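You operate a simulated robot arm through the tools that you are given. There is no shell and no other tool. Be economical: measure what you need, move in short steps, check, and stop when the job is done.

You run a simulated two-armed robot. Do the job below in one go: nothing can be reset, and whatever is moved stays where it is left.

Task
Stack the box marked "valve seals" from the top of the covers table on top of the box marked "fine filter". Switch the small switch one on. Take the tin marked paste and leave it on the ribbed tray of the dip tank. The order is free. Set down upright: tin marked paste.

Only the result counts: the job must be done as asked and must still hold three seconds after the hand-in. Knocking over, shifting, dropping, spilling or breaking anything else fails it. A push-on lid holds only when it is set on centred and level and pressed home; a screw cap is set on level and turned clockwise until tight.

Robot
Two 7-joint arms with two-finger parallel grippers on one trunk, on a base that drives. Base frame: it is fixed to the floor where the robot stands at the start and does not move with it; the origin is under the middle of the robot, x ahead of it, y to its left, z up. Lengths are in m, angles in degrees, forces in N, time in s.
The left shoulder is at the start at [0.05, 0.168, 1.132], the right one opposite. Places, roughly: ribbed tray of the dip tank [-1.2, 0.1, 0.9]; small switch one [0.7, 1, 0.9]. Payload 1.57 kg a hand.
The tool frame of a hand sits at the grasp point between the pads (the TCP): z along the fingers, y along the line on which they close. The tips reach 0.03 m beyond it. Largest opening 0.08 m; finger width 0.017, thickness 0.012; the body of the gripper, 0.04 by 0.082 m, starts 0.08 m behind the TCP.
Orientation is that of the tool frame in the base frame, as [roll, pitch, yaw] about the fixed x, y, z axes, in that order (R = Rz(yaw) Ry(pitch) Rx(roll)). With the fingers straight down and closing along the base's y, the tool's x points along the base's -x, its y along +y and its z along -z.

Tools
- The arms move only by the tool send_rows. It takes "left_commands", "right_commands" or both (then of equal length, played together; a hand with none holds still); each is text: rows parted by semicolons, each of 7 numbers parted by spaces: the shift along the base's x, y, z in m, then the turn, a rotation vector about the base's x, y, z in degrees, then the finger opening in m, from 0 to 0.08. In form: dx dy dz wx wy wz fingers; .... A call has 1 to 8 rows; each row shifts and turns the commanded pose from where the row before left it. Each row takes 0.2 s and may step no farther than 0.05 m and 8.6 degrees from the row before; otherwise, or with a gripper value out of range, the whole call is refused. A pose out of reach is approached as far as the arm can. The call stops where the force on the tool passes 40 N (or 10 N more than at its start, if that is more) or the arm is blocked; 0.2 s more then pass. Each finger travels about 0.045 m/s and halts on what it meets, pressing with about 29 N; the grip force reading is that of the motor and also rises with nothing between the fingers. The clock runs only during rows and for 0.2 s after the last one: add rows that do not move to give the fingers time. It gives the time, the measured TCP pose, the force on the tool (base axes), the opening and the grip force at its end, in the units of the frame above (readings bear some noise), with the torque about the TCP (base axes, N m) and any sound that the robot's microphone picked up.
- Cameras (640 x 400 px; columns grow to the right, rows downward): "scene" is now at [0.1213, 0.041, 1.3501]; the picture's right is [0.45, -0.90, 0.00], its down [-0.45, -0.22, -0.87] and it looks along [0.77, 0.39, -0.50] (base axes); focal length 250 px, centre (320, 200). "left" rides on the left gripper at [0.072, 0.007, -0.122] in its tool frame; the picture's right is [-0.09, 1.00, 0.00], its down [-0.84, -0.08, -0.54] and it looks along [-0.54, -0.05, 0.84] (tool axes); focal length 238 px, centre (320, 200). "right" rides on the right gripper at [0.072, -0.007, -0.122] in its tool frame; the picture's right is [0.09, 1.00, 0.00], its down [-0.84, 0.08, -0.54] and it looks along [-0.54, 0.05, 0.84] (tool axes); focal length 238 px, centre (320, 200). There is no depth. A picture from a camera that has moved, and an enlarged one, comes with that camera's place and axes in the base frame and with its lens.
- camera(camera): a new picture of that camera. No time passes.
- move_column(by): slides the trunk up (or, below 0, down) by that many m; the arms and the scene camera ride with it, the base frame stays. It gives what a move gives, with no picture.
- drive_base(legs): drives the robot by 1 to 6 legs, each [ahead, left, turn to the left] in m, m and degrees, along the robot's own axes; the way and the turn of a leg run together, so that a leg with both is an arc; at most 1.5 m and 180 degrees a leg. The arms and the cameras ride along, it lands a little off, and it stops where it bumps. It gives what a move gives.
- turn_head(pan, tilt): turns the head with the scene camera to pan (to the left, within 80 degrees either way) and tilt (down, from -29 to 69), counted from straight ahead of the robot. It gives what a move gives.
- close_up(camera, box): a new picture of the part [left, top, right, bottom] of that camera's present view, enlarged. No time passes.
- hand_in(): hands the job in; it is judged then, once.

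Work in short steps. Places have to be worked out from the pictures, the camera data and where the tool is seen: move nearer, look again, correct. Check each grasp and each placing, and mend what went wrong. You have 165 turns and 118 pictures in all, those below and enlarged ones among them. Open the grippers and draw the arms clear of the work before you hand the job in, unless the task says otherwise; then end with one line.

The tools are called after ">>>" as a command line: name --argument value ..., lists and objects as JSON in quotes. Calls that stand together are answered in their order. send_rows: Moves the arms, as the interface text tells. Its arguments: {"type":"object","properties":{"left_commands":{"type":"string"},"right_commands":{"type":"string"}},"required":[]} The other tools are called the same way: move_column (by) slides the trunk up or down; drive_base (legs) drives the base; turn_head (pan, tilt) turns the head that bears the scene camera; camera (camera) takes a picture; close_up (camera, box) takes an enlarged picture of a part of a camera's view; hand_in () hands the job in.

At the start:

```text
clock: 0.0
left_eef_pos: [0.333, 0.3784, 1.2468]
left_orientation: [-180.0, 0.0, -180.0]
left_ft_force: [0.4, 1.1, -0.7]
left_ft_torque: [0.03, -0.02, -0.02]
left_grip_width: 0.0801
left_gripper_force: 0.0
right_eef_pos: [0.4105, -0.0031, 1.1803]
right_orientation: [180.0, 0.1, -180.0]
right_ft_force: [-0.8, -1.2, -0.4]
right_ft_torque: [-0.01, 0.0, -0.04]
right_grip_width: 0.0804
right_gripper_force: 0.1
trunk travel left (down, up): [-0.3, 0.143]
robot x, y, heading: [-0.002, -0.0004, 0.1]
head pan, tilt: [26.5, 30.1]
```

scene: 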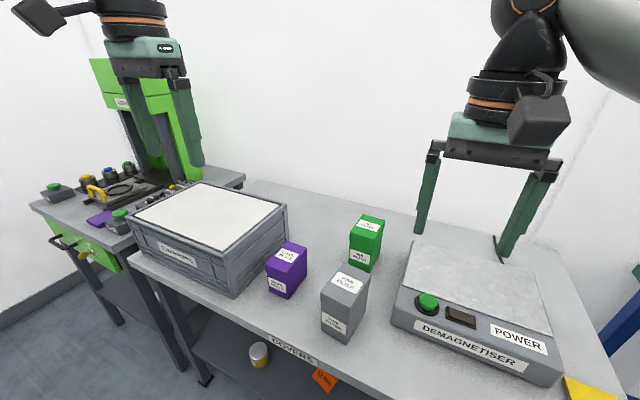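
right: 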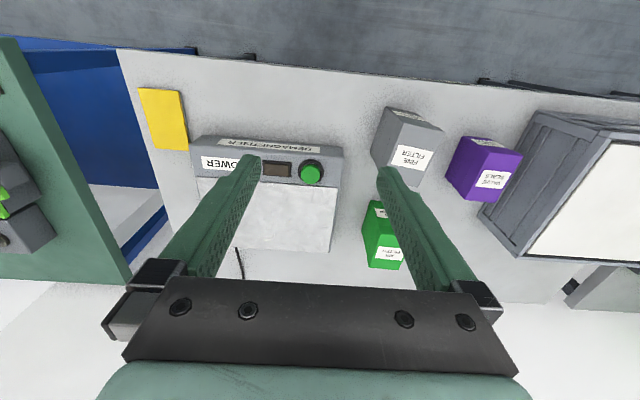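
left: 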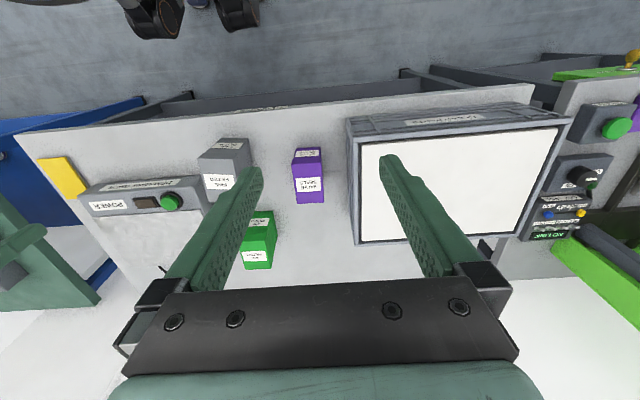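

I see purple, grey and green boxes on the covers table. I'll enlarge to read the labels and see the switch area.

>>> close_up --camera "scene" --box '[240, 200, 400, 350]'

>>> close_up --camera "scene" --box '[30, 140, 210, 250]'

>>> close_up --camera "left" --box '[180, 120, 360, 280]'

```text
2.67 times, centred on (320, 275) of scene
camera zoom: at [0.1213, 0.041, 1.3501], right [0.45, -0.9, 0.0], down [-0.45, -0.22, -0.87], along [0.77, 0.39, -0.5], focal length 667 px, centre (320, 0)
```

zoom: 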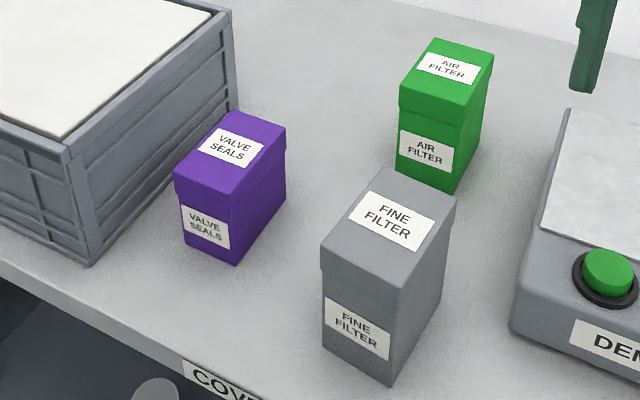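

```text
3.56 times, centred on (120, 195) of scene
camera zoom: at [0.1213, 0.041, 1.3501], right [0.45, -0.9, 0.0], down [-0.45, -0.22, -0.87], along [0.77, 0.39, -0.5], focal length 890 px, centre (1031, 218)
```

zoom: 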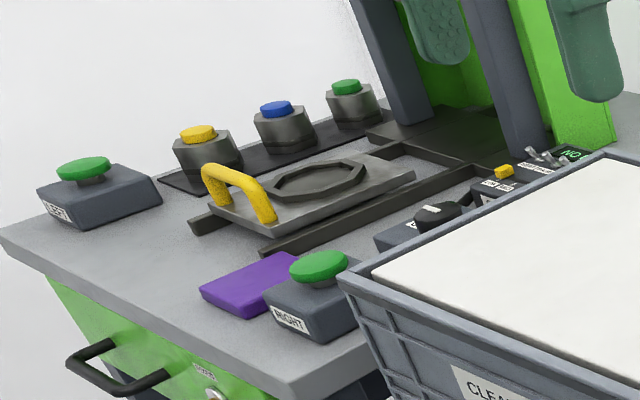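

```text
2.50 times, centred on (270, 200) of left
camera zoom: at [0.2616, 0.3848, 1.3688], right [0.09, 1.0, 0.0], down [0.84, -0.08, 0.54], along [0.54, -0.05, -0.84], focal length 596 px, centre (445, 200)
```

zoom: 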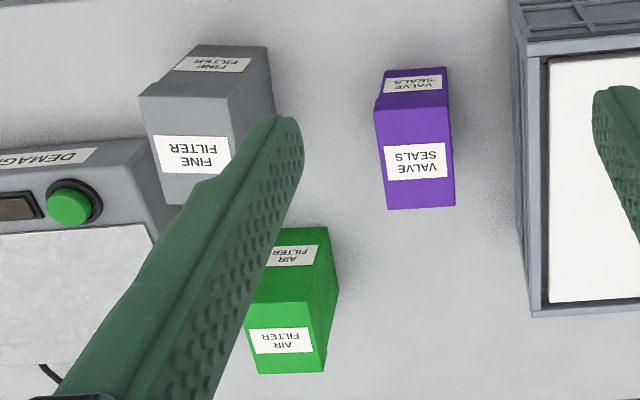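

Valve seals top is near (0.51, 0.335, 0.905), table around z 0.806. Now I look at the yellow tin under the table, and a closer look at fine filter from the right camera.

>>> close_up --camera "scene" --box '[210, 320, 350, 400]'

>>> close_up --camera "right" --box '[340, 90, 540, 280]'

>>> turn_head --pan 60 --tilt 25

>>> camera --camera "scene"

>>> turn_head --pan -40 --tilt 35

>>> camera --camera "scene"

```text
4.57 times, centred on (280, 360) of scene
camera zoom: at [0.1213, 0.041, 1.3501], right [0.45, -0.9, 0.0], down [-0.45, -0.22, -0.87], along [0.77, 0.39, -0.5], focal length 1144 px, centre (503, -531)
```

zoom: 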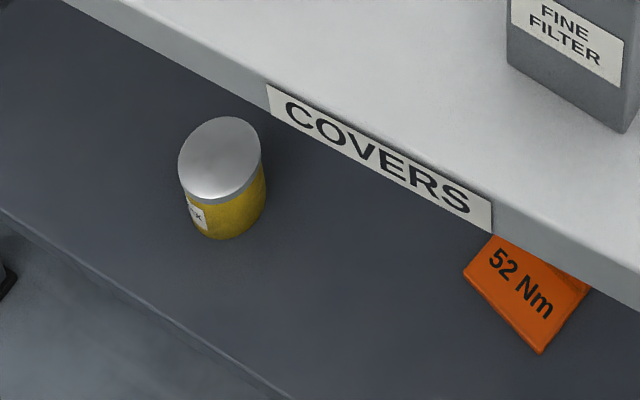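

```text
2.11 times, centred on (440, 185) of right
camera zoom: at [0.3396, -0.0095, 1.3022], right [-0.09, 1.0, 0.0], down [0.84, 0.08, 0.54], along [0.54, 0.05, -0.84], focal length 502 px, centre (67, 232)
```

zoom: 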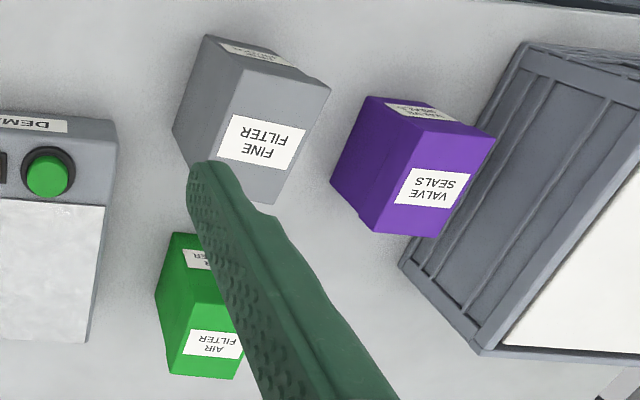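

```text
clock: 1.0
left_eef_pos: [0.3343, 0.3782, 1.247]
left_orientation: [179.9, 0.0, 180.0]
left_ft_force: [0.4, -0.5, -0.7]
left_ft_torque: [-0.02, 0.0, 0.03]
left_grip_width: 0.0799
left_gripper_force: 0.0
right_eef_pos: [0.411, -0.0041, 1.1793]
right_orientation: [179.9, 0.0, -180.0]
right_ft_force: [-0.4, 0.6, 0.6]
right_ft_torque: [-0.01, 0.04, 0.02]
right_grip_width: 0.0798
right_gripper_force: 0.0
trunk travel left (down, up): [-0.3, 0.143]
robot x, y, heading: [0.0012, 0.0002, -0.4]
head pan, tilt: [60.0, 25.0]
```

```text
109 pictures are left
camera scene: at [0.0865, 0.0805, 1.3581], right [0.87, -0.5, 0.0], down [-0.21, -0.37, -0.91], along [0.45, 0.78, -0.42], focal length 250 px, centre (320, 200)
```

scene: 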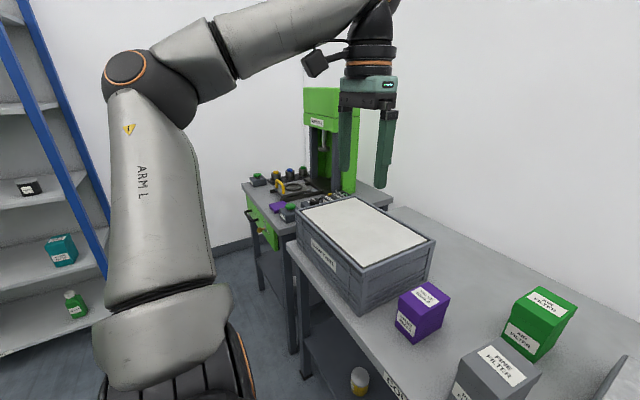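

```text
clock: 2.8
left_eef_pos: [0.3355, 0.3781, 1.2471]
left_orientation: [-180.0, 0.0, -180.0]
left_ft_force: [-0.9, 0.3, -0.2]
left_ft_torque: [-0.02, -0.04, 0.04]
left_grip_width: 0.08
left_gripper_force: 0.1
right_eef_pos: [0.4111, -0.0037, 1.1796]
right_orientation: [180.0, 0.0, 180.0]
right_ft_force: [0.3, 0.9, -0.2]
right_ft_torque: [-0.01, -0.01, 0.02]
right_grip_width: 0.08
right_gripper_force: 0.0
trunk travel left (down, up): [-0.3, 0.143]
robot x, y, heading: [0.0014, 0.001, -0.0]
head pan, tilt: [-40.0, 35.0]
```

```text
108 pictures are left
camera scene: at [0.1079, -0.0559, 1.3424], right [-0.64, -0.77, 0.0], down [-0.44, 0.37, -0.82], along [0.63, -0.53, -0.57], focal length 250 px, centre (320, 200)
```

scene: 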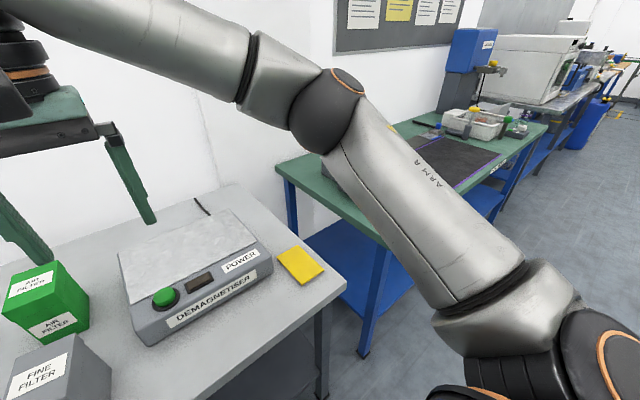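

The tin on the shelf ends in "X", so paste is elsewhere; boxes first. Valve seals is at about (0.51, 0.335), fine filter at (0.478, 0.156), top 0.933. I drive nearer to reach.

>>> drive_base --legs '[[0, 0.2, 0], [0.12, 0, 0]]'

>>> turn_head --pan 10 --tilt 50

>>> camera --camera "scene"

>>> camera --camera "left"

```text
clock: 5.2
left_eef_pos: [0.4536, 0.5838, 1.2462]
left_orientation: [180.0, -0.1, -179.7]
left_ft_force: [0.5, 0.6, -1.4]
left_ft_torque: [0.02, 0.04, -0.01]
left_grip_width: 0.08
left_gripper_force: 0.1
right_eef_pos: [0.5317, 0.2024, 1.1794]
right_orientation: [180.0, -0.1, -179.8]
right_ft_force: [-0.4, 0.7, 0.4]
right_ft_torque: [-0.03, 0.04, 0.0]
right_grip_width: 0.0798
right_gripper_force: 0.0
trunk travel left (down, up): [-0.3, 0.143]
robot x, y, heading: [0.1235, 0.2038, 0.3]
head pan, tilt: [-40.0, 35.0]
```

```text
clock: 6.4
left_eef_pos: [0.454, 0.5842, 1.2474]
left_orientation: [180.0, 0.0, -179.7]
left_ft_force: [0.3, -0.4, 0.4]
left_ft_torque: [0.01, 0.0, -0.01]
left_grip_width: 0.0801
left_gripper_force: 0.0
right_eef_pos: [0.5318, 0.2023, 1.1799]
right_orientation: [180.0, -0.1, -179.7]
right_ft_force: [-0.5, 0.3, -0.8]
right_ft_torque: [-0.03, 0.01, 0.02]
right_grip_width: 0.0802
right_gripper_force: 0.1
trunk travel left (down, up): [-0.3, 0.143]
robot x, y, heading: [0.1226, 0.2039, 0.2]
head pan, tilt: [10.0, 50.0]
```

```text
107 pictures are left
camera scene: at [0.2368, 0.2184, 1.3207], right [0.18, -0.98, 0.0], down [-0.75, -0.14, -0.64], along [0.63, 0.11, -0.77], focal length 250 px, centre (320, 200)
```

scene: 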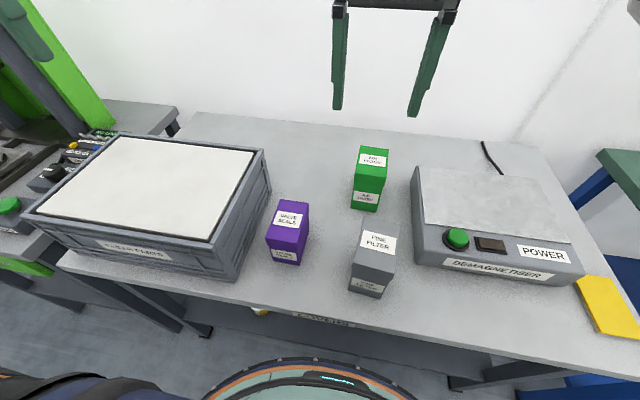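

```text
106 pictures are left
camera left: at [0.3804, 0.5899, 1.3688], right [0.09, 1.0, 0.0], down [0.84, -0.07, 0.54], along [0.54, -0.05, -0.84], focal length 238 px, centre (320, 200)
```

left: 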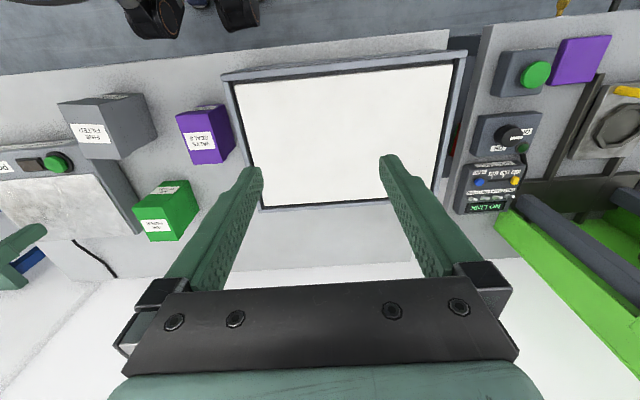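

Estimates agree: valve seals (0.513, 0.333), fine filter (0.478, 0.155). I move the right hand out of the way and bring the left over valve seals.

>>> send_rows --left_commands "0 0 0 0 0 0 0.08; 0.01 -0.042 -0.01 0 0 0 0.08; 0.01 -0.042 -0.01 0 0 0 0.08; 0.01 -0.042 -0.01 0 0 0 0.08; 0.01 -0.042 -0.025 0 0 0 0.08; 0.01 -0.042 -0.025 0 0 0 0.08; 0.009 -0.041 -0.025 0 0 0 0.08; 0 0 -0.045 0 0 0 0.08" --right_commands "-0.02 -0.045 0 0 0 0 0.08; -0.02 -0.045 0 0 0 0 0.08; -0.02 -0.045 0 0 0 0 0.08; -0.02 -0.045 0.0 0 0 0 0.08; -0.02 -0.045 0 0 0 0 0.08; 0 -0.045 0 0 0 0 0.08; 0 -0.045 0 0 0 0 0.08; 0 0 0 0 0 0 0.08"

>>> camera --camera "left"

```text
clock: 8.2
left_eef_pos: [0.5125, 0.3363, 1.101]
left_orientation: [180.0, 0.2, -179.6]
left_ft_force: [0.3, 0.3, 0.2]
left_ft_torque: [-0.01, -0.02, 0.0]
left_grip_width: 0.0799
left_gripper_force: 0.0
left hand out of reach, approached as far as the arm can: row 7
right_eef_pos: [0.4344, -0.1106, 1.183]
right_orientation: [-179.9, 0.1, -179.7]
right_ft_force: [-0.4, -1.0, 0.8]
right_ft_torque: [0.0, -0.02, 0.0]
right_grip_width: 0.0798
right_gripper_force: 0.1
trunk travel left (down, up): [-0.3, 0.143]
robot x, y, heading: [0.1183, 0.2009, 0.2]
head pan, tilt: [10.0, 50.0]
```

```text
105 pictures are left
camera left: at [0.4388, 0.3421, 1.2214], right [0.09, 1.0, 0.0], down [0.84, -0.07, 0.54], along [0.54, -0.05, -0.84], focal length 238 px, centre (320, 200)
```

left: 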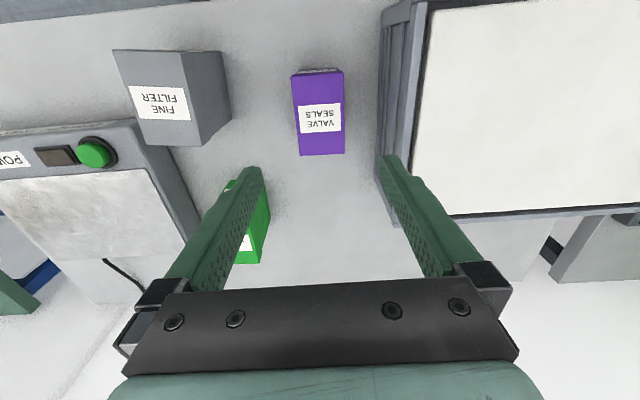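

Valve seals is centred at (0.516, 0.334), about 0.064 wide along y, aligned. I drive nearer and lower the column for reach.

>>> drive_base --legs '[[0.06, 0, 0]]'

>>> move_column --by -0.08

>>> camera --camera "left"

```text
clock: 9.2
left_eef_pos: [0.5201, 0.3365, 1.099]
left_orientation: [180.0, 0.0, -179.8]
left_ft_force: [-0.8, 0.3, 0.6]
left_ft_torque: [-0.04, 0.01, -0.01]
left_grip_width: 0.08
left_gripper_force: 0.1
right_eef_pos: [0.4403, -0.1109, 1.1825]
right_orientation: [-180.0, 0.1, -179.8]
right_ft_force: [0.1, -0.3, 0.1]
right_ft_torque: [0.0, 0.02, 0.02]
right_grip_width: 0.0804
right_gripper_force: 0.0
trunk travel left (down, up): [-0.3, 0.143]
robot x, y, heading: [0.1331, 0.202, 0.2]
head pan, tilt: [10.0, 50.0]
stopped in leg 1: the robot was blocked; the commanded pose is now the measured one
```

```text
clock: 10.4
left_eef_pos: [0.5189, 0.3361, 1.019]
left_orientation: [180.0, 0.0, -179.8]
left_ft_force: [-0.2, -0.7, -0.6]
left_ft_torque: [-0.01, 0.02, 0.04]
left_grip_width: 0.0802
left_gripper_force: 0.0
right_eef_pos: [0.4408, -0.1117, 1.1025]
right_orientation: [180.0, -0.1, -179.9]
right_ft_force: [0.3, 0.7, -0.3]
right_ft_torque: [0.01, 0.03, 0.01]
right_grip_width: 0.0798
right_gripper_force: 0.1
trunk travel left (down, up): [-0.22, 0.223]
robot x, y, heading: [0.126, 0.2042, 0.2]
head pan, tilt: [10.0, 50.0]
```

```text
104 pictures are left
camera left: at [0.446, 0.3419, 1.1413], right [0.09, 1.0, 0.0], down [0.84, -0.07, 0.54], along [0.54, -0.05, -0.84], focal length 238 px, centre (320, 200)
```

left: 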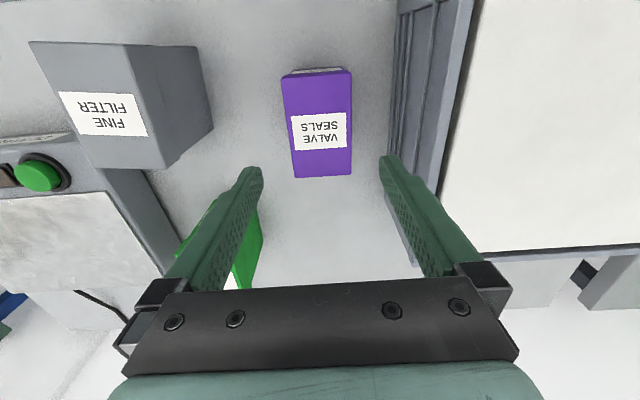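

The base is blocked at x≈0.13, but the hand is already aligned over valve seals (0.516, 0.335). I descend with the column.

>>> move_column --by -0.09

>>> camera --camera "left"

```text
clock: 11.6
left_eef_pos: [0.5193, 0.3356, 0.93]
left_orientation: [-180.0, 0.2, -179.6]
left_ft_force: [0.7, -0.5, -0.2]
left_ft_torque: [-0.06, -0.01, 0.02]
left_grip_width: 0.0798
left_gripper_force: 0.0
right_eef_pos: [0.4401, -0.1106, 1.0126]
right_orientation: [-179.9, 0.1, -179.9]
right_ft_force: [0.2, -1.0, -0.3]
right_ft_torque: [-0.01, 0.01, 0.01]
right_grip_width: 0.08
right_gripper_force: 0.1
trunk travel left (down, up): [-0.13, 0.313]
robot x, y, heading: [0.1296, 0.2069, 0.2]
head pan, tilt: [10.0, 50.0]
```

```text
103 pictures are left
camera left: at [0.446, 0.3419, 1.0513], right [0.09, 1.0, 0.0], down [0.84, -0.07, 0.54], along [0.54, -0.05, -0.84], focal length 238 px, centre (320, 200)
```

left: 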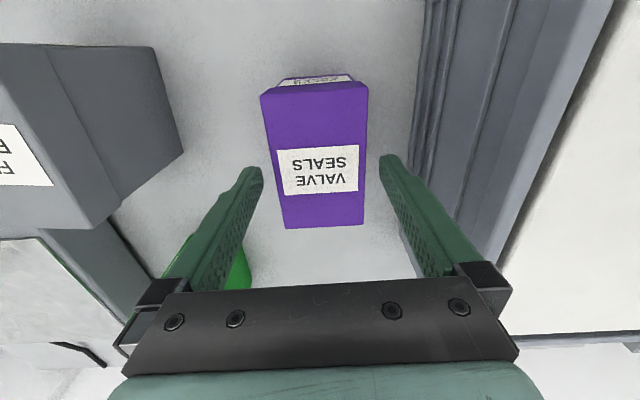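

Box sits centred between the tips. I lower the rest of the way and then close the fingers.

>>> move_column --by -0.077

>>> send_rows --left_commands "0 0 0 0 0 0 0.05; 0 0 0 0 0 0 0.05; 0 0 0 0 0 0 0.05; 0 0 0 0 0 0 0.05"

```text
clock: 12.8
left_eef_pos: [0.519, 0.3367, 0.8533]
left_orientation: [179.9, 0.0, -179.9]
left_ft_force: [-0.3, -0.3, -0.2]
left_ft_torque: [-0.02, 0.02, -0.02]
left_grip_width: 0.0803
left_gripper_force: 0.1
right_eef_pos: [0.4403, -0.1108, 0.9351]
right_orientation: [179.9, 0.0, -179.7]
right_ft_force: [-0.2, 0.6, -0.4]
right_ft_torque: [-0.03, -0.01, 0.04]
right_grip_width: 0.0801
right_gripper_force: 0.2
trunk travel left (down, up): [-0.053, 0.39]
robot x, y, heading: [0.127, 0.2018, 0.5]
head pan, tilt: [10.0, 50.0]
```

```text
clock: 13.8
left_eef_pos: [0.5189, 0.3358, 0.8527]
left_orientation: [-179.9, 0.1, -179.8]
left_ft_force: [0.6, -0.9, 1.5]
left_ft_torque: [0.0, 0.03, -0.01]
left_grip_width: 0.0617
left_gripper_force: 29.2
right_eef_pos: [0.4415, -0.1102, 0.9348]
right_orientation: [-180.0, 0.0, -179.9]
right_ft_force: [0.1, -0.5, 0.1]
right_ft_torque: [0.02, -0.01, 0.0]
right_grip_width: 0.0799
right_gripper_force: 0.0
trunk travel left (down, up): [-0.053, 0.39]
robot x, y, heading: [0.1267, 0.2041, 0.4]
head pan, tilt: [10.0, 50.0]
```

Gripped at 0.0617 wide with 29 N. I lift by the column so the box bottom clears the fine filter's top (0.933), then look.

>>> move_column --by 0.17

>>> camera --camera "left"

>>> camera --camera "scene"

```text
clock: 15.7
left_eef_pos: [0.5193, 0.3365, 1.0223]
left_orientation: [180.0, 0.1, -179.8]
left_ft_force: [0.7, 0.1, -2.2]
left_ft_torque: [0.01, 0.03, 0.0]
left_grip_width: 0.0617
left_gripper_force: 28.8
right_eef_pos: [0.4417, -0.1116, 1.1053]
right_orientation: [180.0, 0.0, -179.8]
right_ft_force: [-0.1, -0.7, -0.1]
right_ft_torque: [0.04, 0.01, -0.01]
right_grip_width: 0.0799
right_gripper_force: 0.0
trunk travel left (down, up): [-0.223, 0.22]
robot x, y, heading: [0.127, 0.2026, -0.0]
head pan, tilt: [10.0, 50.0]
```

```text
102 pictures are left
camera left: at [0.4463, 0.3419, 1.1441], right [0.09, 1.0, 0.0], down [0.84, -0.07, 0.54], along [0.54, -0.05, -0.84], focal length 238 px, centre (320, 200)
```

left: 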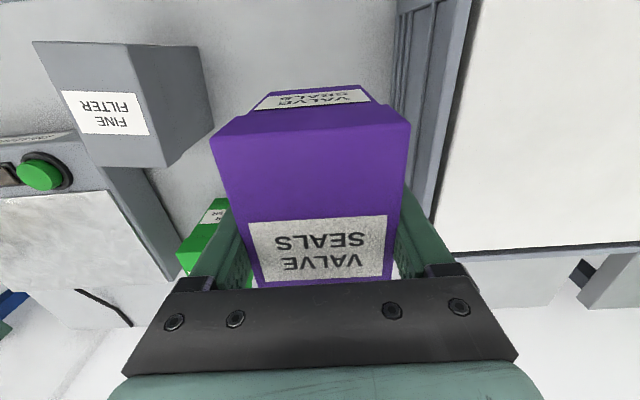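

```text
101 pictures are left
camera scene: at [0.2434, 0.2187, 1.2436], right [0.18, -0.98, 0.0], down [-0.75, -0.14, -0.64], along [0.63, 0.11, -0.77], focal length 250 px, centre (320, 200)
```

scene: 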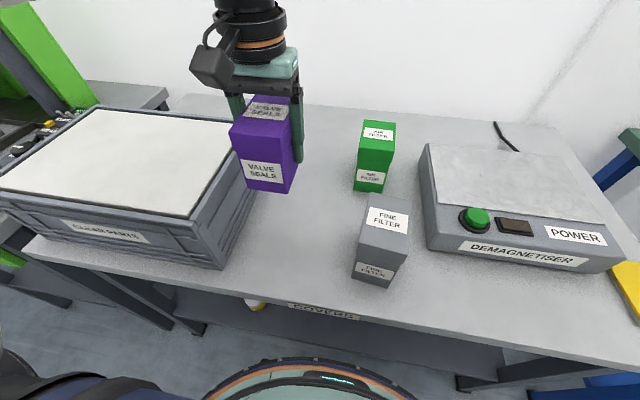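

Fine filter's top face computes to centre (0.477, 0.156), yawed about -8°. I carry the box over it with the same yaw.

>>> send_rows --left_commands "-0.01 -0.036 0 0 0 -1.7 0.05; -0.01 -0.036 0 0 0 -1.7 0.05; -0.01 -0.036 0 0 0 -1.7 0.05; -0.009 -0.036 0 0 0 -1.7 0.05; 0 -0.036 0 0 0 -1.7 0.05; 0 0 0 0 0 0 0.05"

>>> camera --camera "scene"

>>> camera --camera "right"

>>> camera --camera "left"

```text
clock: 17.1
left_eef_pos: [0.498, 0.319, 1.0249]
left_orientation: [180.0, 0.1, 173.9]
left_ft_force: [-0.7, -0.4, -1.0]
left_ft_torque: [-0.02, 0.02, -0.01]
left_grip_width: 0.062
left_gripper_force: 29.4
left hand out of reach, approached as far as the arm can: row 1, 2, 3, 4, 5
right_eef_pos: [0.443, -0.1109, 1.1055]
right_orientation: [-179.8, 0.1, -179.8]
right_ft_force: [0.4, -0.2, 0.4]
right_ft_torque: [0.02, -0.01, 0.01]
right_grip_width: 0.0801
right_gripper_force: 0.1
trunk travel left (down, up): [-0.223, 0.22]
robot x, y, heading: [0.1299, 0.2052, -0.0]
head pan, tilt: [10.0, 50.0]
```

```text
100 pictures are left
camera scene: at [0.2433, 0.2187, 1.2436], right [0.18, -0.98, 0.0], down [-0.75, -0.14, -0.64], along [0.63, 0.11, -0.77], focal length 250 px, centre (320, 200)
```

scene: 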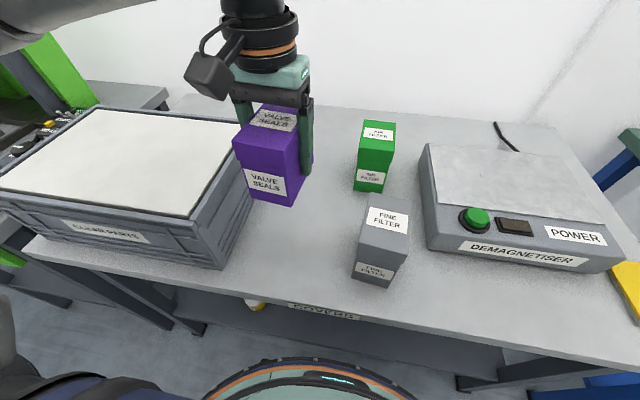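

```text
99 pictures are left
camera right: at [0.3702, -0.1169, 1.2275], right [-0.1, 1.0, 0.0], down [0.84, 0.08, 0.54], along [0.54, 0.05, -0.84], focal length 238 px, centre (320, 200)
```

right: 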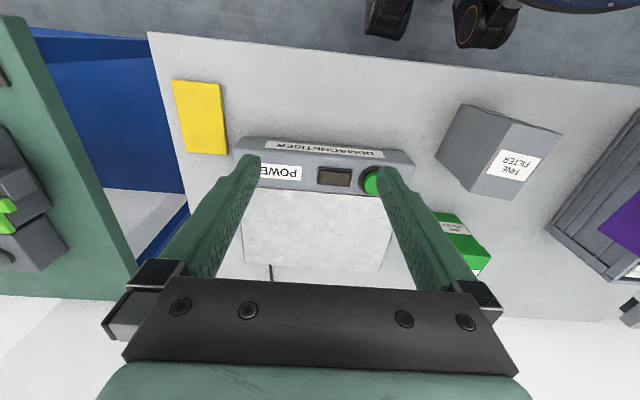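

```text
98 pictures are left
camera left: at [0.4258, 0.3327, 1.1463], right [0.2, 0.98, 0.0], down [0.82, -0.17, 0.54], along [0.53, -0.11, -0.84], focal length 238 px, centre (320, 200)
```

left: 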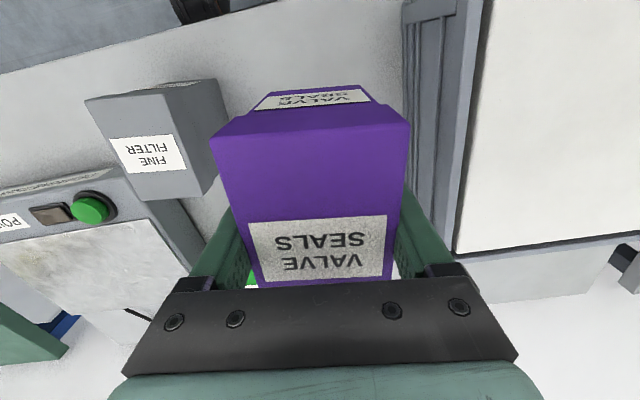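

The left hand can't cross toward the body's middle, so I drive the base right instead, which carries the box along.

>>> drive_base --legs '[[-0.018, -0.08, 0]]'

>>> send_rows --left_commands "0 0 0.001 0 0 0 0.05"

```text
clock: 18.1
left_eef_pos: [0.4805, 0.2402, 1.0247]
left_orientation: [-180.0, 0.2, 173.9]
left_ft_force: [-0.5, 0.6, -0.3]
left_ft_torque: [0.02, 0.0, 0.02]
left_grip_width: 0.0616
left_gripper_force: 29.3
right_eef_pos: [0.424, -0.1893, 1.1047]
right_orientation: [179.8, 0.0, -179.7]
right_ft_force: [-0.7, 1.0, -0.4]
right_ft_torque: [0.01, -0.01, 0.04]
right_grip_width: 0.0801
right_gripper_force: 0.1
trunk travel left (down, up): [-0.223, 0.22]
robot x, y, heading: [0.1113, 0.1252, 0.2]
head pan, tilt: [10.0, 50.0]
```

```text
clock: 18.5
left_eef_pos: [0.4791, 0.2399, 1.0263]
left_orientation: [-179.9, 0.1, 173.8]
left_ft_force: [-0.1, 0.6, -1.3]
left_ft_torque: [-0.01, 0.0, 0.01]
left_grip_width: 0.0616
left_gripper_force: 29.3
right_eef_pos: [0.4238, -0.1901, 1.1043]
right_orientation: [-180.0, -0.1, -179.8]
right_ft_force: [0.0, 0.2, -0.3]
right_ft_torque: [0.01, 0.0, -0.01]
right_grip_width: 0.0801
right_gripper_force: 0.1
trunk travel left (down, up): [-0.223, 0.22]
robot x, y, heading: [0.113, 0.1237, 0.5]
head pan, tilt: [10.0, 50.0]
```

The hand holds its pose relative to the base. I drive the remaining 0.084 m right.

>>> drive_base --legs '[[0, -0.083, 0]]'

>>> camera --camera "scene"

>>> camera --camera "right"

```text
clock: 19.6
left_eef_pos: [0.4797, 0.1572, 1.0264]
left_orientation: [-180.0, 0.2, 173.9]
left_ft_force: [0.4, -0.6, -1.2]
left_ft_torque: [0.06, -0.01, 0.0]
left_grip_width: 0.0615
left_gripper_force: 28.9
right_eef_pos: [0.4253, -0.2732, 1.1036]
right_orientation: [180.0, 0.0, -179.8]
right_ft_force: [-0.1, 0.4, 0.4]
right_ft_torque: [0.02, -0.01, 0.0]
right_grip_width: 0.0798
right_gripper_force: 0.1
trunk travel left (down, up): [-0.223, 0.22]
robot x, y, heading: [0.1097, 0.0423, 0.0]
head pan, tilt: [10.0, 50.0]
```

```text
97 pictures are left
camera scene: at [0.2266, 0.0571, 1.2436], right [0.18, -0.98, 0.0], down [-0.75, -0.14, -0.64], along [0.63, 0.11, -0.77], focal length 250 px, centre (320, 200)
```

scene: 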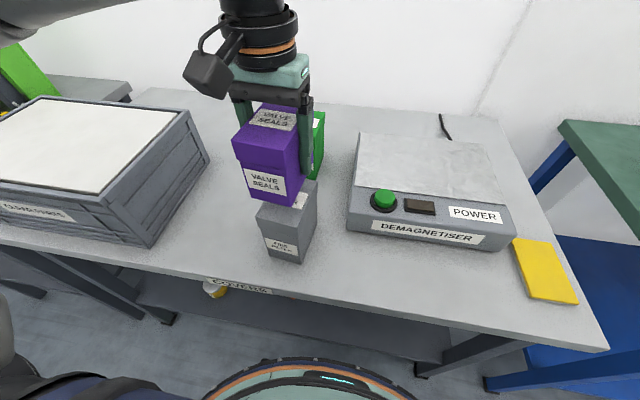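

```text
96 pictures are left
camera right: at [0.3534, -0.2784, 1.2273], right [-0.1, 1.0, 0.0], down [0.84, 0.08, 0.54], along [0.54, 0.05, -0.84], focal length 238 px, centre (320, 200)
```

right: 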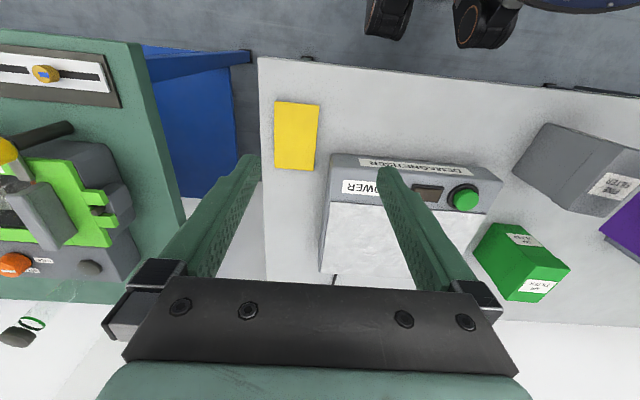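

TCP is over the computed target. A close-up checks the alignment before lowering.

>>> close_up --camera "scene" --box '[220, 90, 350, 270]'

```text
2.22 times, centred on (285, 180) of scene
camera zoom: at [0.2266, 0.0571, 1.2436], right [0.18, -0.98, 0.0], down [-0.75, -0.14, -0.64], along [0.63, 0.11, -0.77], focal length 556 px, centre (398, 244)
```

zoom: 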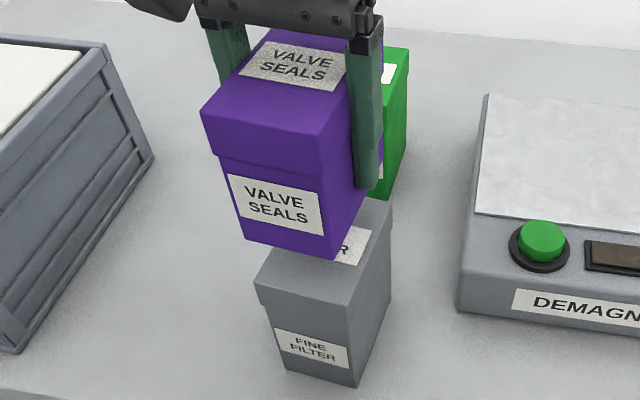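

Box front-bottom edge midpoint (0.426, 0.162) matches the fine filter's front-top edge (0.427, 0.160). I lower 0.036 by column and look.

>>> move_column --by -0.036

>>> close_up --camera "scene" --box '[220, 90, 350, 270]'

```text
clock: 20.4
left_eef_pos: [0.4806, 0.1579, 0.9903]
left_orientation: [-179.9, 0.1, 173.9]
left_ft_force: [0.0, 0.6, -0.8]
left_ft_torque: [0.0, 0.02, 0.0]
left_grip_width: 0.0617
left_gripper_force: 28.9
right_eef_pos: [0.4242, -0.2713, 1.0692]
right_orientation: [180.0, -0.1, -179.9]
right_ft_force: [0.0, 0.0, -0.8]
right_ft_torque: [0.02, -0.02, -0.03]
right_grip_width: 0.0797
right_gripper_force: 0.1
trunk travel left (down, up): [-0.187, 0.256]
robot x, y, heading: [0.1094, 0.0417, 0.1]
head pan, tilt: [10.0, 50.0]
```

```text
2.22 times, centred on (285, 180) of scene
camera zoom: at [0.2264, 0.0578, 1.2076], right [0.18, -0.98, 0.0], down [-0.75, -0.14, -0.64], along [0.63, 0.11, -0.77], focal length 556 px, centre (398, 244)
```

zoom: 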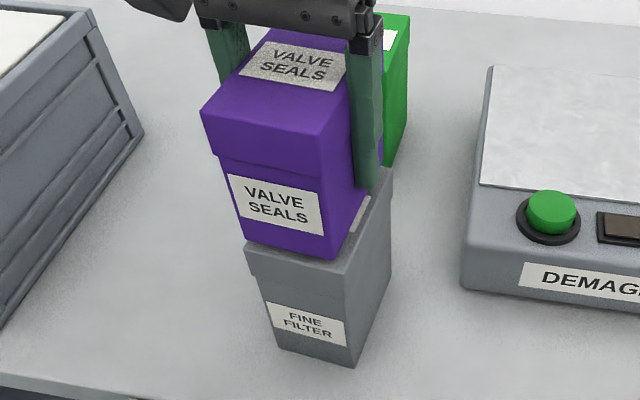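

Nearly aligned; the box should go about 6 mm to the right. I shift it, then step down softly.

>>> send_rows --left_commands "0 -0.006 0 0 0 0 0.05; 0 0 -0.003 0 0 0 0.05; 0 0 -0.002 0 0 0 0.05"

```text
clock: 21.2
left_eef_pos: [0.4817, 0.1595, 0.985]
left_orientation: [-179.9, 0.2, 173.7]
left_ft_force: [-0.1, -0.7, -1.7]
left_ft_torque: [0.03, 0.01, 0.0]
left_grip_width: 0.0617
left_gripper_force: 29.1
left hand out of reach, approached as far as the arm can: row 1
right_eef_pos: [0.4257, -0.2714, 1.0682]
right_orientation: [-180.0, 0.0, -179.8]
right_ft_force: [0.5, 0.0, -0.3]
right_ft_torque: [0.0, -0.02, 0.02]
right_grip_width: 0.0798
right_gripper_force: 0.0
trunk travel left (down, up): [-0.187, 0.256]
robot x, y, heading: [0.1078, 0.0416, 0.2]
head pan, tilt: [10.0, 50.0]
```

Arm can't shift inward; I nudge the base right by 7 mm with a little height restored first.

>>> move_column --by 0.005

>>> drive_base --legs '[[0, -0.007, 0]]'

>>> close_up --camera "scene" --box '[220, 90, 350, 270]'

```text
clock: 21.8
left_eef_pos: [0.4814, 0.1601, 0.9898]
left_orientation: [-179.9, 0.1, 173.9]
left_ft_force: [0.5, 0.0, -2.1]
left_ft_torque: [0.02, 0.02, -0.03]
left_grip_width: 0.0616
left_gripper_force: 28.8
right_eef_pos: [0.4249, -0.2715, 1.0758]
right_orientation: [180.0, 0.0, -179.9]
right_ft_force: [0.5, 0.3, -0.5]
right_ft_torque: [0.0, 0.02, -0.01]
right_grip_width: 0.0801
right_gripper_force: 0.0
trunk travel left (down, up): [-0.192, 0.251]
robot x, y, heading: [0.1137, 0.0446, 0.2]
head pan, tilt: [10.0, 50.0]
```

```text
clock: 22.5
left_eef_pos: [0.4812, 0.1514, 0.9891]
left_orientation: [-179.9, 0.0, 173.9]
left_ft_force: [0.2, 0.2, -1.4]
left_ft_torque: [0.02, 0.03, 0.04]
left_grip_width: 0.0619
left_gripper_force: 29.7
right_eef_pos: [0.4247, -0.2793, 1.0743]
right_orientation: [180.0, -0.1, -179.8]
right_ft_force: [0.3, 0.5, 0.3]
right_ft_torque: [-0.01, 0.02, -0.01]
right_grip_width: 0.0801
right_gripper_force: 0.2
trunk travel left (down, up): [-0.192, 0.251]
robot x, y, heading: [0.1111, 0.0367, 0.3]
head pan, tilt: [10.0, 50.0]
```

```text
2.22 times, centred on (285, 180) of scene
camera zoom: at [0.2266, 0.0504, 1.2126], right [0.18, -0.98, 0.0], down [-0.75, -0.14, -0.64], along [0.63, 0.11, -0.77], focal length 556 px, centre (398, 244)
```

zoom: 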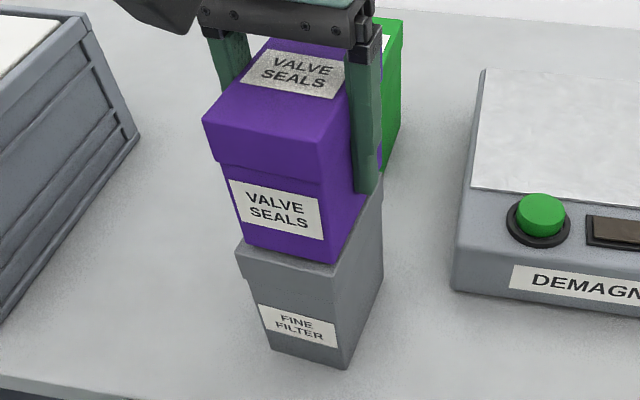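

Now well centred laterally. I lower by small arm steps until contact.

>>> send_rows --left_commands "0 0 -0.004 0 0 0 0.05; 0 0 -0.003 0 0 0 0.05; 0 0 -0.002 0 0 0 0.05"

>>> close_up --camera "scene" --box '[220, 90, 350, 270]'

```text
clock: 23.3
left_eef_pos: [0.4816, 0.1525, 0.9824]
left_orientation: [-179.9, 0.4, 173.9]
left_ft_force: [0.2, 3.8, 22.1]
left_ft_torque: [0.59, 0.78, -0.17]
left_grip_width: 0.0615
left_gripper_force: 29.5
right_eef_pos: [0.4246, -0.2779, 1.0753]
right_orientation: [179.9, 0.1, -179.8]
right_ft_force: [0.6, 0.4, -0.4]
right_ft_torque: [-0.01, -0.01, 0.01]
right_grip_width: 0.08
right_gripper_force: 0.1
trunk travel left (down, up): [-0.192, 0.251]
robot x, y, heading: [0.1084, 0.0343, 0.1]
head pan, tilt: [10.0, 50.0]
```

```text
2.22 times, centred on (285, 180) of scene
camera zoom: at [0.2255, 0.0507, 1.2132], right [0.18, -0.98, 0.0], down [-0.75, -0.14, -0.64], along [0.63, 0.11, -0.77], focal length 556 px, centre (398, 244)
```

zoom: 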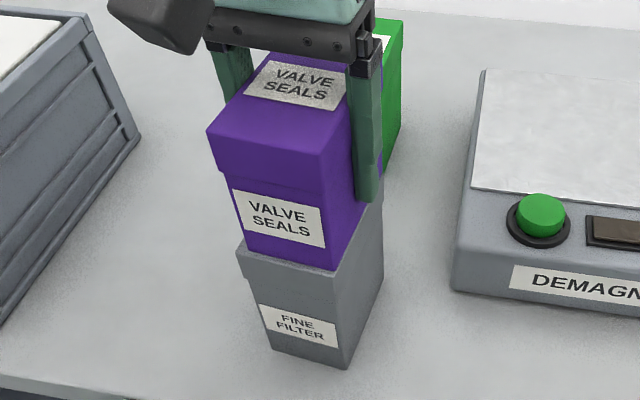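

Contact at 22 N and flush. I ease off a millimetre and open slowly.

>>> send_rows --left_commands "0 0 0.0015 0 0 0 0.05; 0 0 0 0 0 0 0.062; 0 0 0 0 0 0 0.065; 0 0 0 0 0 0 0.07; 0 0 0 0 0 0 0.08; 0 0 0 0 0 0 0.08"

>>> close_up --camera "scene" --box '[220, 90, 350, 270]'

```text
clock: 24.7
left_eef_pos: [0.4813, 0.152, 0.9811]
left_orientation: [-179.9, 0.1, 173.9]
left_ft_force: [-0.1, -0.5, -0.6]
left_ft_torque: [0.01, 0.05, 0.0]
left_grip_width: 0.0798
left_gripper_force: 0.1
right_eef_pos: [0.4255, -0.2781, 1.075]
right_orientation: [180.0, 0.0, -179.8]
right_ft_force: [-0.1, 0.6, -0.9]
right_ft_torque: [-0.04, 0.0, 0.03]
right_grip_width: 0.0797
right_gripper_force: 0.2
trunk travel left (down, up): [-0.192, 0.251]
robot x, y, heading: [0.1118, 0.0382, 0.2]
head pan, tilt: [10.0, 50.0]
```

```text
2.22 times, centred on (285, 180) of scene
camera zoom: at [0.2265, 0.0506, 1.2126], right [0.18, -0.98, 0.0], down [-0.75, -0.14, -0.64], along [0.63, 0.11, -0.77], focal length 556 px, centre (398, 244)
```

zoom: 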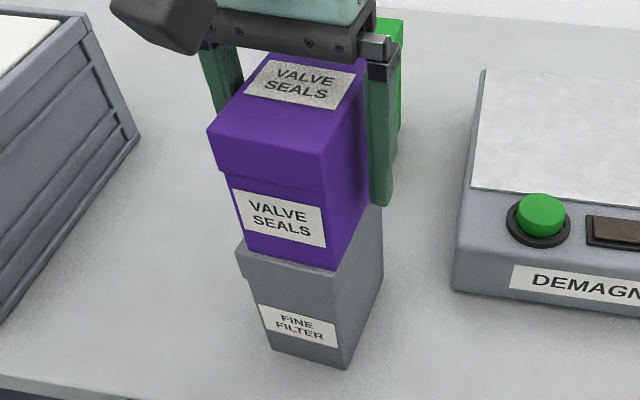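

Released and stable. I raise the column well clear and check the stack.

>>> move_column --by 0.22

>>> turn_head --pan 60 --tilt 30

>>> camera --camera "scene"

>>> camera --camera "left"

```text
clock: 27.0
left_eef_pos: [0.4821, 0.1515, 1.2003]
left_orientation: [-179.9, 0.0, 173.8]
left_ft_force: [0.8, 0.5, -0.4]
left_ft_torque: [0.03, 0.02, 0.03]
left_grip_width: 0.08
left_gripper_force: 0.0
right_eef_pos: [0.4251, -0.2768, 1.2944]
right_orientation: [-179.9, 0.0, -179.8]
right_ft_force: [0.5, 0.5, -0.1]
right_ft_torque: [-0.03, 0.0, 0.0]
right_grip_width: 0.08
right_gripper_force: 0.0
trunk travel left (down, up): [-0.412, 0.031]
robot x, y, heading: [0.1132, 0.0332, 0.1]
head pan, tilt: [10.0, 50.0]
```

```text
clock: 28.2
left_eef_pos: [0.4827, 0.1513, 1.2003]
left_orientation: [-179.9, 0.2, 173.9]
left_ft_force: [0.5, 0.4, -0.1]
left_ft_torque: [0.0, 0.0, -0.02]
left_grip_width: 0.08
left_gripper_force: 0.0
right_eef_pos: [0.4246, -0.2799, 1.2944]
right_orientation: [-180.0, 0.0, -179.9]
right_ft_force: [0.1, -0.4, 0.7]
right_ft_torque: [0.01, 0.03, 0.01]
right_grip_width: 0.0803
right_gripper_force: 0.0
trunk travel left (down, up): [-0.412, 0.031]
robot x, y, heading: [0.1067, 0.0341, 0.5]
head pan, tilt: [60.0, 30.0]
```

```text
90 pictures are left
camera scene: at [0.1957, 0.1155, 1.4621], right [0.87, -0.5, 0.0], down [-0.25, -0.43, -0.87], along [0.43, 0.75, -0.5], focal length 250 px, centre (320, 200)
```

scene: 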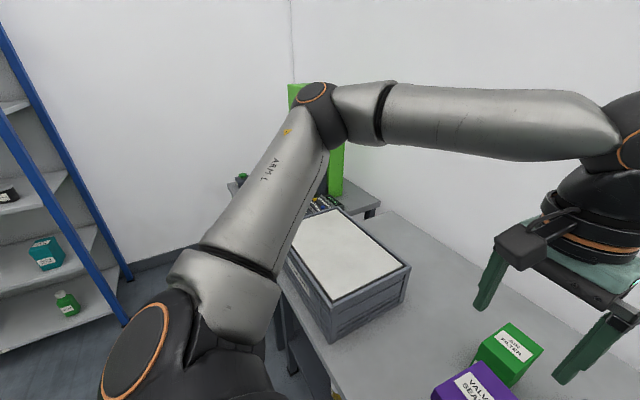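

```text
89 pictures are left
camera left: at [0.4099, 0.1653, 1.3225], right [0.2, 0.98, 0.0], down [0.82, -0.17, 0.54], along [0.53, -0.11, -0.84], focal length 238 px, centre (320, 200)
```

left: 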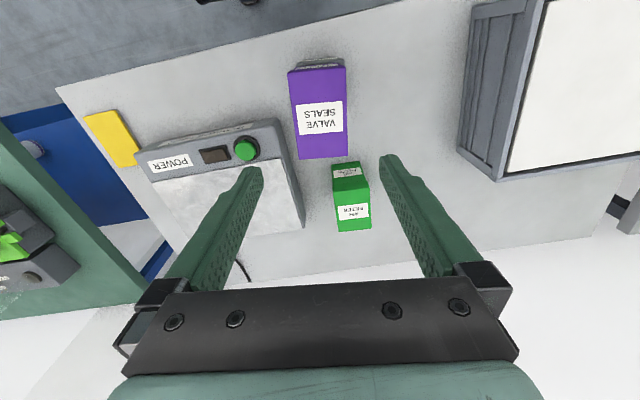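

The stack holds. Next, switch one near (0.7, 1.0): I back off and drive left to the press table, then look.

>>> drive_base --legs '[[-0.15, 0, 0], [0, 0.75, 0]]'

>>> turn_head --pan 10 --tilt 35

>>> camera --camera "scene"

>>> camera --camera "left"

```text
clock: 33.2
left_eef_pos: [0.3406, 0.8839, 1.2014]
left_orientation: [-179.9, 0.1, 172.6]
left_ft_force: [0.0, -0.3, 0.2]
left_ft_torque: [-0.04, 0.0, -0.01]
left_grip_width: 0.0799
left_gripper_force: 0.2
right_eef_pos: [0.2734, 0.456, 1.2951]
right_orientation: [-180.0, 0.0, 179.0]
right_ft_force: [0.3, 0.8, 0.3]
right_ft_torque: [-0.01, -0.03, -0.02]
right_grip_width: 0.08
right_gripper_force: 0.1
trunk travel left (down, up): [-0.412, 0.031]
robot x, y, heading: [-0.0333, 0.7807, -1.0]
head pan, tilt: [60.0, 30.0]
```

```text
clock: 34.4
left_eef_pos: [0.3405, 0.883, 1.2006]
left_orientation: [-179.9, 0.1, 172.7]
left_ft_force: [0.5, 0.5, -0.8]
left_ft_torque: [-0.01, -0.02, -0.01]
left_grip_width: 0.0801
left_gripper_force: 0.1
right_eef_pos: [0.2745, 0.4539, 1.2944]
right_orientation: [-179.8, 0.0, 179.0]
right_ft_force: [-0.2, 0.6, 0.7]
right_ft_torque: [-0.02, 0.01, 0.01]
right_grip_width: 0.0802
right_gripper_force: 0.1
trunk travel left (down, up): [-0.412, 0.031]
robot x, y, heading: [-0.0312, 0.7767, -1.0]
head pan, tilt: [10.0, 35.0]
```

```text
88 pictures are left
camera scene: at [0.0944, 0.7898, 1.4544], right [0.16, -0.99, 0.0], down [-0.57, -0.09, -0.82], along [0.81, 0.13, -0.57], focal length 250 px, centre (320, 200)
```

scene: 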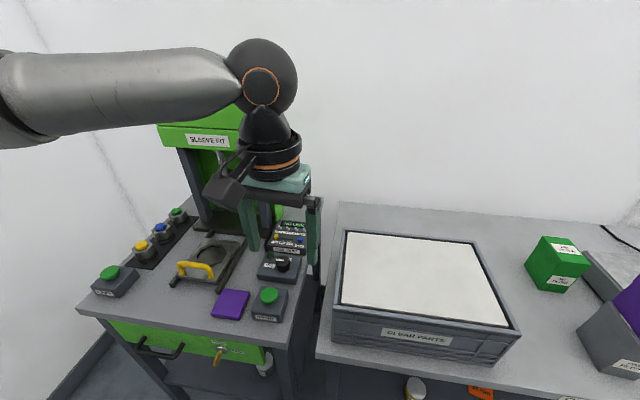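

```text
87 pictures are left
camera left: at [0.2694, 0.8984, 1.3225], right [0.22, 0.98, 0.0], down [0.82, -0.18, 0.54], along [0.53, -0.12, -0.84], focal length 238 px, centre (320, 200)
```

left: 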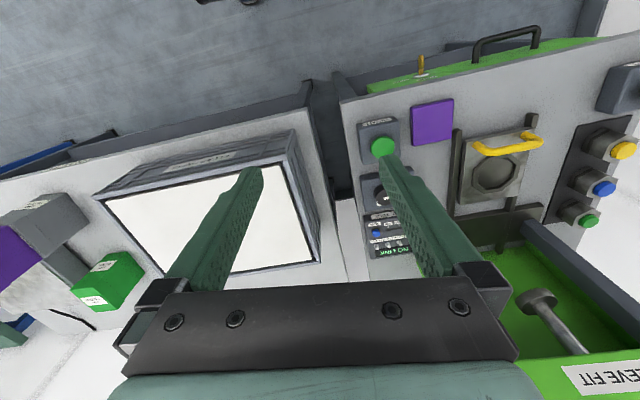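

The control boxes sit at y≈0.95. I zoom in on them.

>>> close_up --camera "scene" --box '[225, 205, 335, 330]'

>>> close_up --camera "left" --box '[335, 100, 435, 270]'

```text
3.20 times, centred on (280, 268) of scene
camera zoom: at [0.0944, 0.7898, 1.4544], right [0.16, -0.99, 0.0], down [-0.57, -0.09, -0.82], along [0.81, 0.13, -0.57], focal length 801 px, centre (448, -16)
```

zoom: 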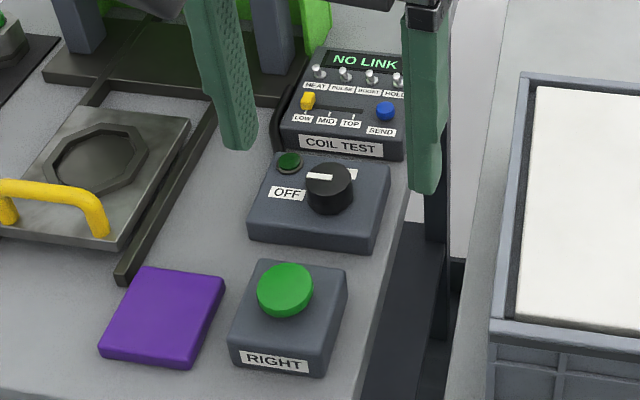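

```text
2.35 times, centred on (385, 185) of left
camera zoom: at [0.2694, 0.8984, 1.3225], right [0.22, 0.98, 0.0], down [0.82, -0.18, 0.54], along [0.53, -0.12, -0.84], focal length 561 px, centre (167, 235)
```

zoom: 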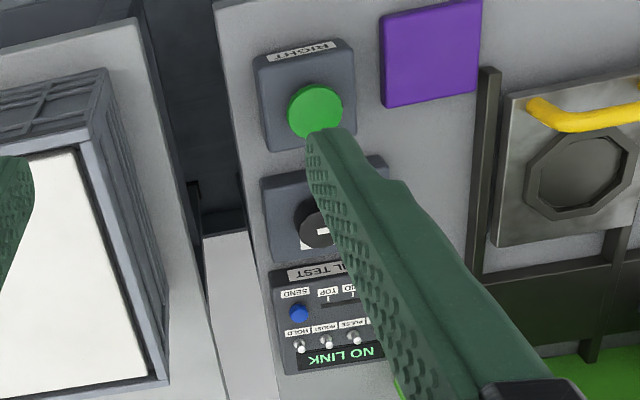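

The COIL TEST box has four small toggles (HEAT, PULSE, BOOST, HOLD) at x≈0.74, y 0.95–1.04, matching the given place for small switch one. I drive nearer for a better view.

>>> drive_base --legs '[[0, 0.07, 1], [0.1, 0, 0]]'

>>> send_rows --left_commands "0.03 0.02 0.02 0 -8 0 0.04; 0.03 0.02 0.02 0 -8 0 0.02; 0.02 0.02 0.02 0 -8 0 0"

>>> camera --camera "left"

>>> camera --camera "scene"

```text
clock: 36.1
left_eef_pos: [0.4412, 0.9564, 1.2008]
left_orientation: [-179.9, 0.1, 173.4]
left_ft_force: [0.5, -0.3, 0.0]
left_ft_torque: [0.01, 0.01, -0.04]
left_grip_width: 0.0797
left_gripper_force: 0.0
right_eef_pos: [0.3812, 0.5251, 1.2941]
right_orientation: [-180.0, 0.0, 179.8]
right_ft_force: [0.9, 0.3, 0.9]
right_ft_torque: [0.03, 0.01, -0.02]
right_grip_width: 0.08
right_gripper_force: 0.1
trunk travel left (down, up): [-0.412, 0.031]
robot x, y, heading: [0.0716, 0.8443, -0.5]
head pan, tilt: [10.0, 35.0]
```

```text
clock: 36.9
left_eef_pos: [0.5214, 1.0181, 1.2612]
left_orientation: [177.1, 24.0, 172.7]
left_ft_force: [-0.2, -0.1, -0.4]
left_ft_torque: [0.01, -0.02, -0.02]
left_grip_width: 0.0137
left_gripper_force: 0.2
right_eef_pos: [0.3791, 0.5265, 1.295]
right_orientation: [-179.9, 0.1, 179.8]
right_ft_force: [0.2, 0.4, -0.4]
right_ft_torque: [-0.02, 0.0, 0.01]
right_grip_width: 0.0798
right_gripper_force: 0.0
trunk travel left (down, up): [-0.412, 0.031]
robot x, y, heading: [0.0663, 0.8427, -0.3]
head pan, tilt: [10.0, 35.0]
```

```text
84 pictures are left
camera left: at [0.4048, 1.0329, 1.3432], right [0.19, 0.98, 0.08], down [0.53, -0.17, 0.83], along [0.83, -0.11, -0.55], focal length 238 px, centre (320, 200)
```

left: 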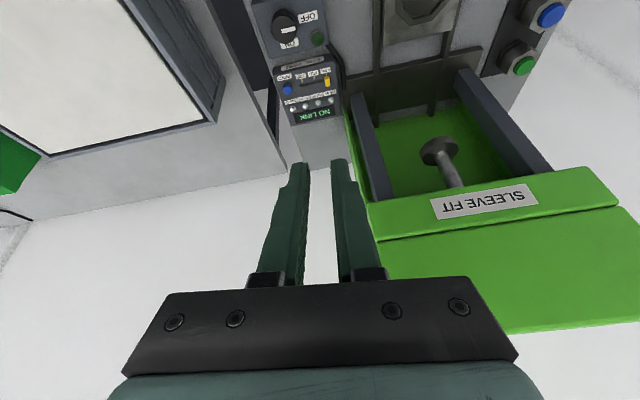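

```text
83 pictures are left
camera scene: at [0.1943, 0.8599, 1.4544], right [0.17, -0.99, 0.0], down [-0.56, -0.1, -0.82], along [0.81, 0.14, -0.57], focal length 250 px, centre (320, 200)
```

scene: 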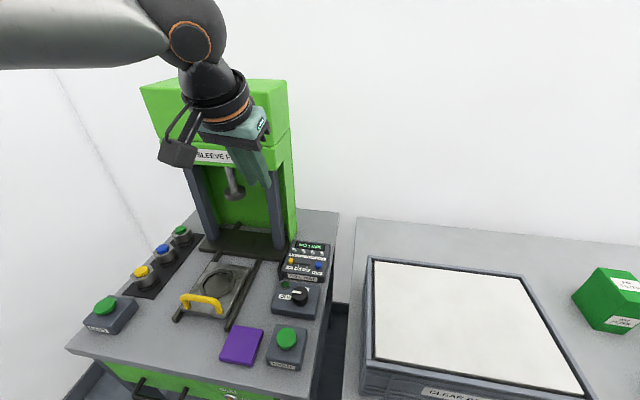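

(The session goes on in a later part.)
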